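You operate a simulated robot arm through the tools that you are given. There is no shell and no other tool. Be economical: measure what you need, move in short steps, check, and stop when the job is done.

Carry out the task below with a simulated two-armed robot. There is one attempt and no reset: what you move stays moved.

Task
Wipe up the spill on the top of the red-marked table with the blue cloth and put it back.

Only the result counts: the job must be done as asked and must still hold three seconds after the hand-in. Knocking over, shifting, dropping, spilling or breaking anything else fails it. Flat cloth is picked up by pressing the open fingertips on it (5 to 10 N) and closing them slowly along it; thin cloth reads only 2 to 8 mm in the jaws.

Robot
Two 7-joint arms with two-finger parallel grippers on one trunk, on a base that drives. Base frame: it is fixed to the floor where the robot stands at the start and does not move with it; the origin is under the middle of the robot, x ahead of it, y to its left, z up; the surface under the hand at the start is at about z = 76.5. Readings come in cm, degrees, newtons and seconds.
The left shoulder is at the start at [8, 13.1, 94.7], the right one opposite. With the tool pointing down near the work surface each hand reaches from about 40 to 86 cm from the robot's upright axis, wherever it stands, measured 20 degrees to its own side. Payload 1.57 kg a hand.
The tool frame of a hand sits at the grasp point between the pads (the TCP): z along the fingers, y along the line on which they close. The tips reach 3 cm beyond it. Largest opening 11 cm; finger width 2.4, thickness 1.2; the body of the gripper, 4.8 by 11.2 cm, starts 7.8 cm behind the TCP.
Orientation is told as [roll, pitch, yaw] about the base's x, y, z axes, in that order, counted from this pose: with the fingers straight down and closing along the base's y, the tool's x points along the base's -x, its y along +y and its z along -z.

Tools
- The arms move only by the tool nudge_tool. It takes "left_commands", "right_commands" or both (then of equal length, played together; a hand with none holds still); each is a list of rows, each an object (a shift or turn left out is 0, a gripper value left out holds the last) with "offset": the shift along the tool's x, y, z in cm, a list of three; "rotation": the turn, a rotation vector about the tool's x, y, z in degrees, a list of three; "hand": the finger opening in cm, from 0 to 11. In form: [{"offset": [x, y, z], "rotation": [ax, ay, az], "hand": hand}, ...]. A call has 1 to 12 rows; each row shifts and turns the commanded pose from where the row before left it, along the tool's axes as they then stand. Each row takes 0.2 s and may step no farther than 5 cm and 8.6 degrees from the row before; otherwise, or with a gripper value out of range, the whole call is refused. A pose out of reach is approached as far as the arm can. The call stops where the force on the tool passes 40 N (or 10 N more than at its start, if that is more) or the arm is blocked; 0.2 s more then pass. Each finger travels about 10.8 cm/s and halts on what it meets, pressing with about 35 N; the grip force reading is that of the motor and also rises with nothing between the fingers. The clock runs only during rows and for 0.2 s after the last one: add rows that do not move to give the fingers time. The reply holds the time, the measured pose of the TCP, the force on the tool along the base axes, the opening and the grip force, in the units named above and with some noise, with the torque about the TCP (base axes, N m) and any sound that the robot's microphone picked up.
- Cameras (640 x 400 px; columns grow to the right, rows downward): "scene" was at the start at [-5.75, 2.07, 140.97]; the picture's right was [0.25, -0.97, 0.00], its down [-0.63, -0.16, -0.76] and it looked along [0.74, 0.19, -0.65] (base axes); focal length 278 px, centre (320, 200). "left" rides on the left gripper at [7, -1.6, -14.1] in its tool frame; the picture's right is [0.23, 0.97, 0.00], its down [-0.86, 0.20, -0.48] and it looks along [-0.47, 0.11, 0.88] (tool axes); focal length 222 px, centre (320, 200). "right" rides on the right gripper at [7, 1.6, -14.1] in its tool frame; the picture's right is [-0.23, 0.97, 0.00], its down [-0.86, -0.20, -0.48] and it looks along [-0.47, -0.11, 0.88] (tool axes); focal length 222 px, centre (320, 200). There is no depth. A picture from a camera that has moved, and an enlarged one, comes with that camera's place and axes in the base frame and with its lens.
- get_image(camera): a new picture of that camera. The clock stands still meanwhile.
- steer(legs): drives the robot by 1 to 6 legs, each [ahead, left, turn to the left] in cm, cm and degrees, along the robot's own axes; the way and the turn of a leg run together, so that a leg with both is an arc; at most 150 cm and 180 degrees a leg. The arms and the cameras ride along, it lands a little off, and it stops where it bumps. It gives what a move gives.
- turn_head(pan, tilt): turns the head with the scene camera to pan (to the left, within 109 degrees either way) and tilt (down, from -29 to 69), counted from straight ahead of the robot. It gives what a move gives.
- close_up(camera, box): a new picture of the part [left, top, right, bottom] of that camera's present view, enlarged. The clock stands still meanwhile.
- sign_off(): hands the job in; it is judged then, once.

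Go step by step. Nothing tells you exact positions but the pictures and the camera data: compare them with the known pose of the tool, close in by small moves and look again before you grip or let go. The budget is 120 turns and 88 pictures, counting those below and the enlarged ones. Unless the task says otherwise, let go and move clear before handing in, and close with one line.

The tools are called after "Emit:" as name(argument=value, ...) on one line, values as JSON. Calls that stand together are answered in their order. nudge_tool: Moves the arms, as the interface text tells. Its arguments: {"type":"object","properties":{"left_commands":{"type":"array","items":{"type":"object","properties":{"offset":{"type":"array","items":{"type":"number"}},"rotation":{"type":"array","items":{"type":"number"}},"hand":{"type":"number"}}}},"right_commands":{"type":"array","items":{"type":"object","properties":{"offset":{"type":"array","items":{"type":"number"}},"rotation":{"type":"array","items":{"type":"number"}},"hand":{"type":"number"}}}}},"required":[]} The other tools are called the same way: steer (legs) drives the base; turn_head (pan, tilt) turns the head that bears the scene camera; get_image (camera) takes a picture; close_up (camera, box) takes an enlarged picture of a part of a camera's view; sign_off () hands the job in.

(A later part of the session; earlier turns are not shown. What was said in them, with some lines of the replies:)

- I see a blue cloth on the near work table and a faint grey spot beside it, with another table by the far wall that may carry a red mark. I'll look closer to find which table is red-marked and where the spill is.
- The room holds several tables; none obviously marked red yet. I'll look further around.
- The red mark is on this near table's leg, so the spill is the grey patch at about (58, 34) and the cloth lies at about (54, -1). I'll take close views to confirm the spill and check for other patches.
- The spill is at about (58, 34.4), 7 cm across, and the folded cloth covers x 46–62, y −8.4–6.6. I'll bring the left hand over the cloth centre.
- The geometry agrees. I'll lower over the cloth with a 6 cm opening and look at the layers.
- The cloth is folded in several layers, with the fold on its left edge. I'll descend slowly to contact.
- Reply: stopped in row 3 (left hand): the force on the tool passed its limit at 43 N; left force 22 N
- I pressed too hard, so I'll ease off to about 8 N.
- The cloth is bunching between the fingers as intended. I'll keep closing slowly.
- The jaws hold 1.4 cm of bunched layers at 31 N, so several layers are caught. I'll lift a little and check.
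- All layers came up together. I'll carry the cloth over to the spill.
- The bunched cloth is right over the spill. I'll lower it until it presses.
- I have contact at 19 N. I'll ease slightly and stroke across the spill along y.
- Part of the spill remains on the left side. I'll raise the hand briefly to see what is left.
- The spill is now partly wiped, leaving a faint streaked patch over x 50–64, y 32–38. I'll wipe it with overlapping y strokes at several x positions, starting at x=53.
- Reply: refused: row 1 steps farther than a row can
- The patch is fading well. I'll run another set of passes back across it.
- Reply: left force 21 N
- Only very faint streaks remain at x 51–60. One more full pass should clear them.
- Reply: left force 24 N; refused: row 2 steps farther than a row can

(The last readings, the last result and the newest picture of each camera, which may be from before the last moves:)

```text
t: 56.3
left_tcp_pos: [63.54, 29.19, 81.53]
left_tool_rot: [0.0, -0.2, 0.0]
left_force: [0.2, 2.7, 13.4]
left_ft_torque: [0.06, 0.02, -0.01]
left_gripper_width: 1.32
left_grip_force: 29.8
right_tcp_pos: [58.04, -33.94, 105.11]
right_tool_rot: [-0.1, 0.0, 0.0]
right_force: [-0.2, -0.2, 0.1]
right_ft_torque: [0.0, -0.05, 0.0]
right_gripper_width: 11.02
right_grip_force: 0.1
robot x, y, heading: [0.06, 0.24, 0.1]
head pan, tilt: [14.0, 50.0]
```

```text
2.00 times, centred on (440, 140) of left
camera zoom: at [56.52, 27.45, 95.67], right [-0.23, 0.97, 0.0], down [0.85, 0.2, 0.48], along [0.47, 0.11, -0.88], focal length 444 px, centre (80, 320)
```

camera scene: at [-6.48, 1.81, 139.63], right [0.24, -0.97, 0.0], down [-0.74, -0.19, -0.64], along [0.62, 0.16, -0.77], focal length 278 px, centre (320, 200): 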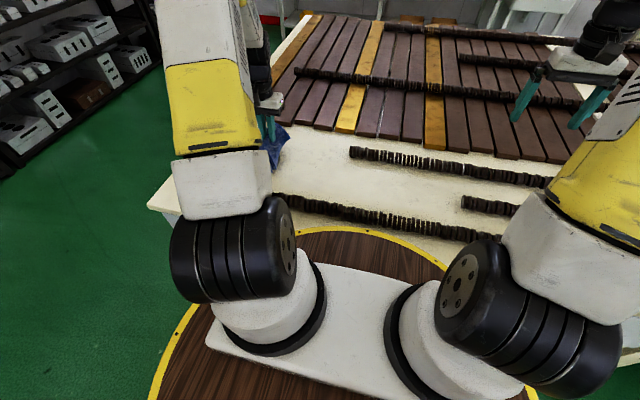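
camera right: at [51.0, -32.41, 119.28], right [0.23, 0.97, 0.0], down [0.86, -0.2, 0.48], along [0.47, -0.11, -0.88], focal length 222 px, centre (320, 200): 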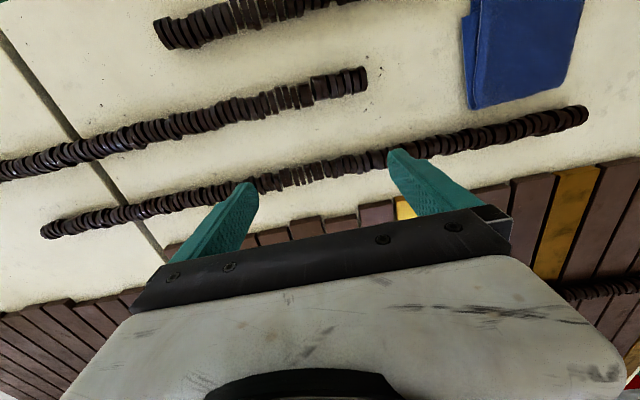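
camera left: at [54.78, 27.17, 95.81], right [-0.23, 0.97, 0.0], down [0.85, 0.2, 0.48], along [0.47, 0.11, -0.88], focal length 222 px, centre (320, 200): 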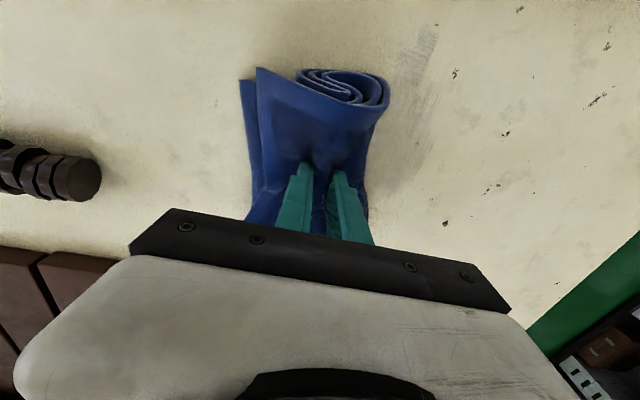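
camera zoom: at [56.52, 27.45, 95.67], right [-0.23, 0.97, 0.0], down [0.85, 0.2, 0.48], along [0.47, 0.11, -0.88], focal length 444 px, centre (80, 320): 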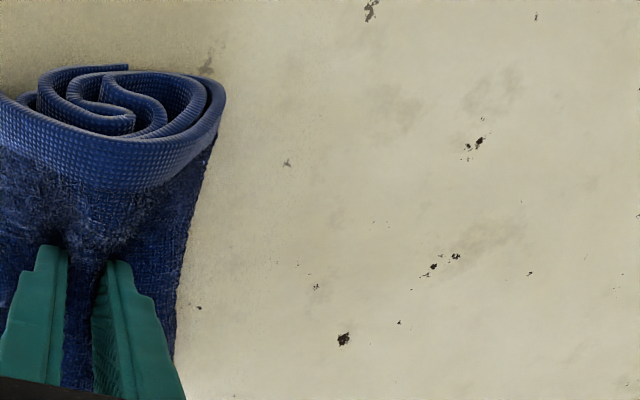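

The table looks clean. I'll lift, step aside and check the whole region once more.

Emit:
nudge_tool(left_commands=[{"offset": [0, 0, -4]}, {"offset": [2, -3, -2.5]}, {"offset": [3, -3, 0]}, {"offset": [3, -3.5, 0]}, {}])

Emit:
close_up(camera="left", box=[280, 60, 600, 260])

Emit:
close_up(camera="scene", box=[220, 100, 420, 225])

```text
t: 57.5
left_tcp_pos: [55.5, 19.69, 88.03]
left_tool_rot: [0.0, -0.1, 0.1]
left_force: [-0.1, 0.2, -0.7]
left_ft_torque: [-0.04, 0.0, 0.01]
left_gripper_width: 1.31
left_grip_force: 29.9
right_tcp_pos: [58.08, -33.93, 105.33]
right_tool_rot: [-0.1, 0.0, 0.0]
right_force: [0.5, -0.9, -0.2]
right_ft_torque: [-0.01, 0.02, -0.02]
right_gripper_width: 11.0
right_grip_force: 0.1
robot x, y, heading: [0.0, 0.42, -0.1]
head pan, tilt: [14.0, 50.0]
```

```text
2.00 times, centred on (440, 160) of left
camera zoom: at [48.5, 17.92, 102.22], right [-0.23, 0.97, 0.0], down [0.85, 0.2, 0.48], along [0.47, 0.11, -0.88], focal length 444 px, centre (80, 280)
```

zoom: 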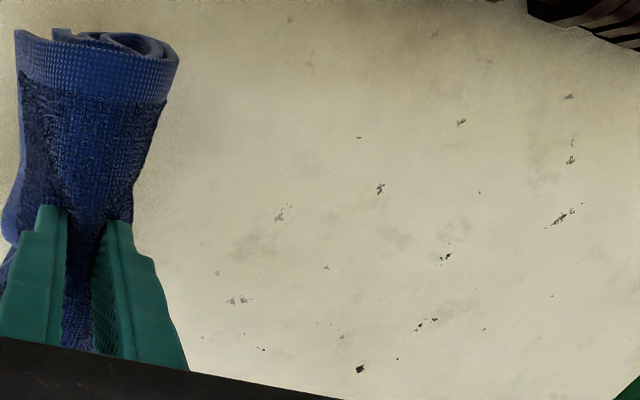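

```text
3.20 times, centred on (320, 162) of scene
camera zoom: at [-6.48, 1.82, 139.63], right [0.24, -0.97, 0.0], down [-0.74, -0.19, -0.64], along [0.62, 0.16, -0.77], focal length 889 px, centre (320, 320)
```

zoom: 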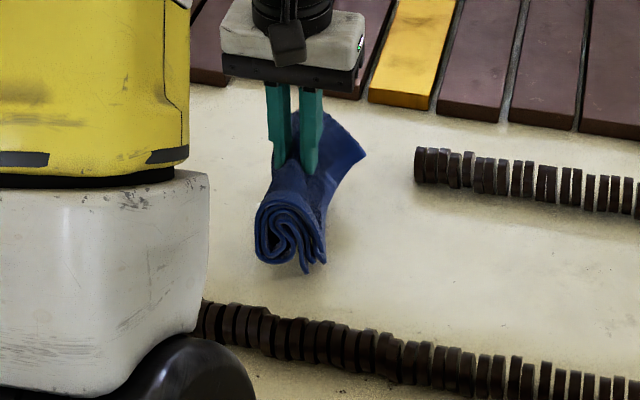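

The spill is gone. I'll carry the cloth back over its original place at (54, −1).

Emit:
nudge_tool(left_commands=[{"offset": [0.5, -4.14, 0]}, {"offset": [0.5, -4.14, 0]}, {"offset": [0.5, -4.14, 0]}, {"offset": [0, -4.14, 0]}, {"offset": [0, -4.14, 0]}, {}, {"offset": [0, 0, 2.5]}, {"offset": [0, 0, 2]}, {"offset": [0, 0, 1]}, {"offset": [0, 0, 0.6]}, {"offset": [0, 0, 0.3]}, {}])

Emit:
close_up(camera="scene", box=[300, 120, 460, 220])

Emit:
close_up(camera="left", box=[160, 0, 480, 200])

```text
t: 60.1
left_tcp_pos: [54.1, -1.07, 81.58]
left_tool_rot: [-0.2, -0.2, 0.0]
left_force: [3.7, 0.3, 16.8]
left_ft_torque: [-0.06, -0.12, 0.02]
left_gripper_width: 1.3
left_grip_force: 29.5
right_tcp_pos: [58.11, -33.98, 105.18]
right_tool_rot: [0.1, 0.0, 0.0]
right_force: [-0.2, -0.3, 0.4]
right_ft_torque: [0.05, 0.04, 0.0]
right_gripper_width: 11.0
right_grip_force: 0.0
robot x, y, heading: [-0.12, 0.45, 0.2]
head pan, tilt: [14.0, 50.0]
```

```text
4.00 times, centred on (380, 170) of scene
camera zoom: at [-6.51, 1.81, 139.63], right [0.24, -0.97, 0.0], down [-0.74, -0.19, -0.64], along [0.62, 0.16, -0.77], focal length 1111 px, centre (80, 320)
```

zoom: 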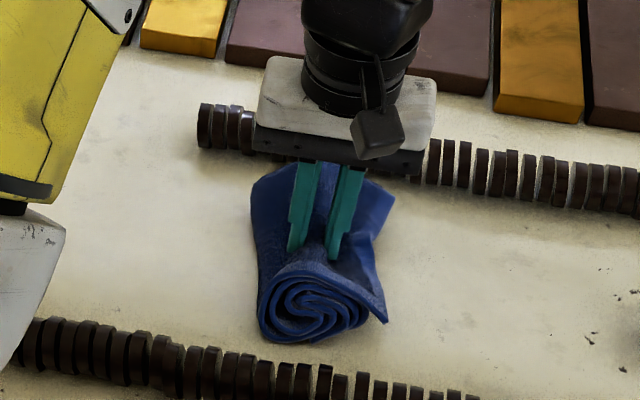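

```text
2.00 times, centred on (320, 100) of left
camera zoom: at [47.07, -2.77, 95.81], right [-0.23, 0.97, 0.0], down [0.85, 0.2, 0.48], along [0.47, 0.11, -0.88], focal length 444 px, centre (320, 400)
```

zoom: 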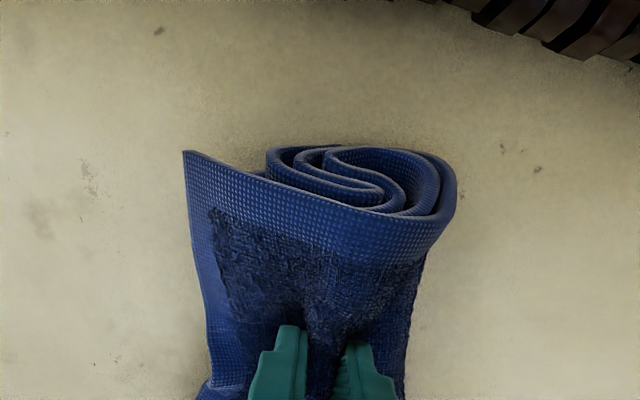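

The cloth is back in place but its left edge has rolled under. I'll open slowly with light pressure to spread it, then look.

Emit:
nudge_tool(left_commands=[{"offset": [0, 0, -0.1], "hand": 1.6}, {"hand": 2.2}, {"hand": 2.8}, {"hand": 3.4}, {"hand": 4.0}, {"hand": 4.6}, {"hand": 5.2}, {"hand": 5.8}, {"hand": 6.4}, {}])

Emit:
nudge_tool(left_commands=[{"offset": [0, 0, -1]}, {"offset": [0, 0, -2]}, {"offset": [0, 0, -3]}, {"offset": [0, 0, -4]}, {"offset": [0, 0, -4]}, {}])

Emit:
close_up(camera="scene", box=[300, 120, 460, 220])

Emit:
close_up(camera="left", box=[160, 0, 480, 200])

```text
t: 62.3
left_tcp_pos: [53.96, -1.18, 81.62]
left_tool_rot: [0.1, -0.1, 0.0]
left_force: [-0.1, 1.1, 2.7]
left_ft_torque: [-0.02, -0.01, 0.02]
left_gripper_width: 6.3
left_grip_force: 0.0
right_tcp_pos: [58.06, -33.94, 105.12]
right_tool_rot: [0.0, 0.1, 0.0]
right_force: [0.5, 0.8, -0.1]
right_ft_torque: [0.0, 0.02, 0.01]
right_gripper_width: 11.03
right_grip_force: 0.0
robot x, y, heading: [-0.02, 0.12, -0.0]
head pan, tilt: [14.0, 50.0]
```

```text
t: 63.7
left_tcp_pos: [53.86, -1.06, 95.78]
left_tool_rot: [-0.1, -0.2, -0.1]
left_force: [-0.1, 0.3, 0.8]
left_ft_torque: [-0.02, -0.01, 0.0]
left_gripper_width: 6.4
left_grip_force: 0.1
right_tcp_pos: [58.12, -33.95, 105.16]
right_tool_rot: [0.0, 0.0, 0.0]
right_force: [-0.1, 0.5, 0.1]
right_ft_torque: [0.01, 0.04, 0.01]
right_gripper_width: 10.99
right_grip_force: 0.1
robot x, y, heading: [-0.21, -0.26, 0.0]
head pan, tilt: [14.0, 50.0]
```

```text
4.00 times, centred on (380, 170) of scene
camera zoom: at [-6.48, 1.81, 139.63], right [0.24, -0.97, 0.0], down [-0.74, -0.19, -0.64], along [0.62, 0.16, -0.77], focal length 1111 px, centre (80, 320)
```

zoom: 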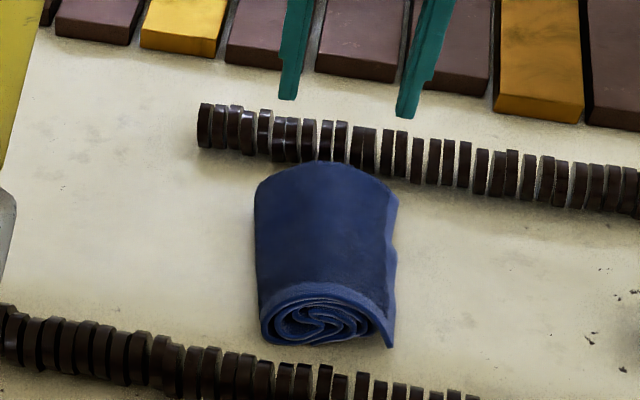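

```text
2.00 times, centred on (320, 100) of left
camera zoom: at [47.02, -2.73, 109.88], right [-0.23, 0.97, 0.0], down [0.85, 0.2, 0.48], along [0.47, 0.11, -0.88], focal length 444 px, centre (320, 400)
```

zoom: 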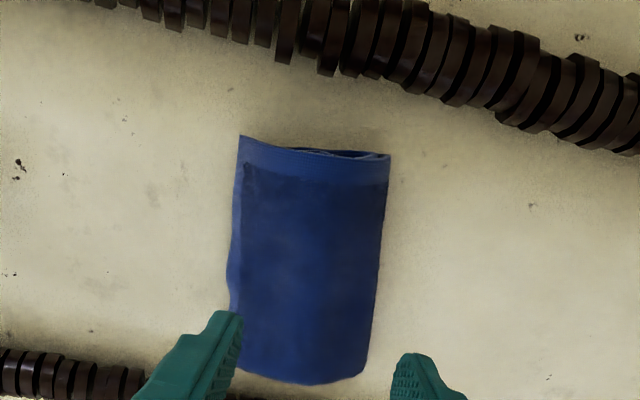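

The cloth lies in its original area, centred at about (54, −2) and released. I'll move the hand back clear and make a last check of cloth and table.

Emit:
nudge_tool(left_commands=[{"offset": [0, 0, -4]}, {"offset": [0, 4.75, 0]}, {"offset": [0, 4.75, 0]}, {"offset": [0, 4.75, 0]}, {"offset": [0, 4.75, 0]}, {"offset": [0, 4.75, 0]}, {"offset": [0, 4.75, 0]}, {"offset": [0, 4.75, 0]}, {"offset": [0, 4.75, 0]}, {"offset": [0, 4.75, 0]}, {}])

Emit:
close_up(camera="left", box=[180, 60, 420, 210])

Emit:
get_image(camera="left")

Emit:
close_up(camera="scene", box=[260, 100, 460, 225])

```text
t: 66.1
left_tcp_pos: [54.07, 41.82, 99.71]
left_tool_rot: [-0.1, -0.1, 0.0]
left_force: [0.1, 0.0, -0.6]
left_ft_torque: [-0.01, 0.02, -0.02]
left_gripper_width: 6.41
left_grip_force: 0.1
right_tcp_pos: [58.11, -34.01, 105.12]
right_tool_rot: [-0.1, 0.0, 0.0]
right_force: [-0.6, 0.5, 0.5]
right_ft_torque: [0.0, -0.04, 0.02]
right_gripper_width: 11.01
right_grip_force: 0.1
robot x, y, heading: [0.16, -0.21, -0.0]
head pan, tilt: [14.0, 50.0]
```

```text
2.67 times, centred on (300, 135) of left
camera zoom: at [47.02, 40.16, 113.85], right [-0.23, 0.97, 0.0], down [0.85, 0.2, 0.48], along [0.47, 0.11, -0.88], focal length 592 px, centre (373, 373)
```

zoom: 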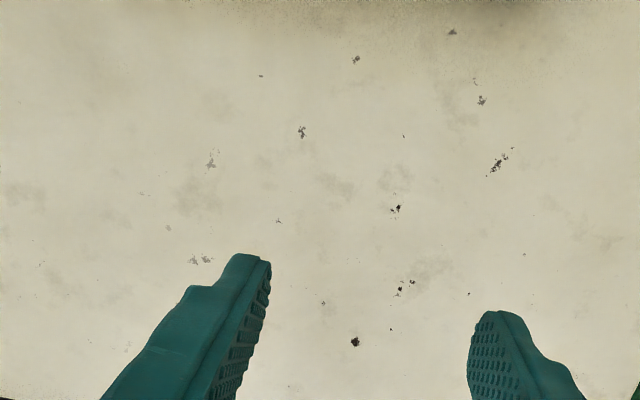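

```text
52 pictures are left
camera left: at [47.02, 40.16, 113.85], right [-0.23, 0.97, 0.0], down [0.85, 0.2, 0.48], along [0.47, 0.11, -0.88], focal length 222 px, centre (320, 200)
```

left: 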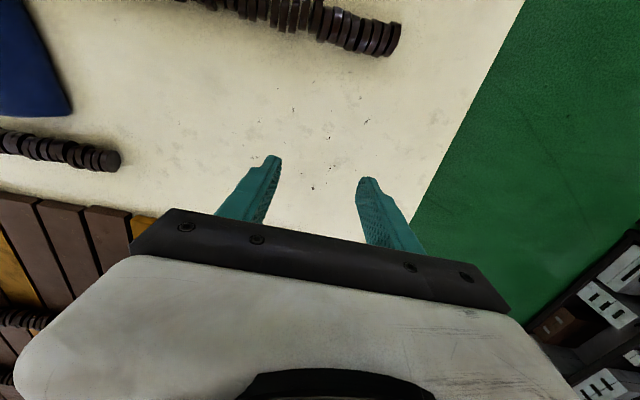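

```text
3.20 times, centred on (360, 162) of scene
camera zoom: at [-6.48, 1.82, 139.63], right [0.24, -0.97, 0.0], down [-0.74, -0.19, -0.64], along [0.62, 0.16, -0.77], focal length 889 px, centre (192, 320)
```

zoom: 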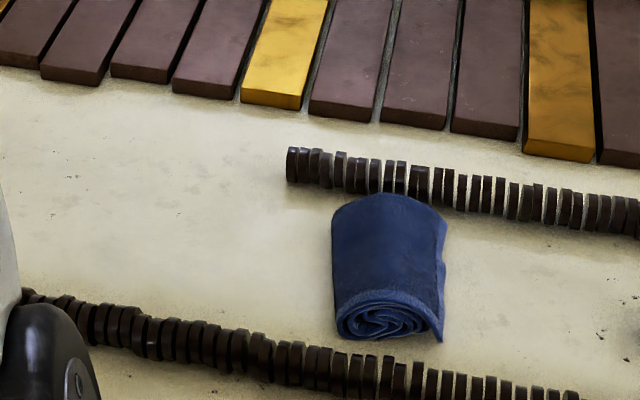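

The table is clean, the cloth rests at its starting place, and both hands are clear, so I'm handing in.

Emit:
sign_off()

```text
The job is handed in.
```

I wiped the spill off the red-marked table and put the blue cloth back within about 1 cm of where it started; its left edge is rolled under, so it isn't lying as flat as before.
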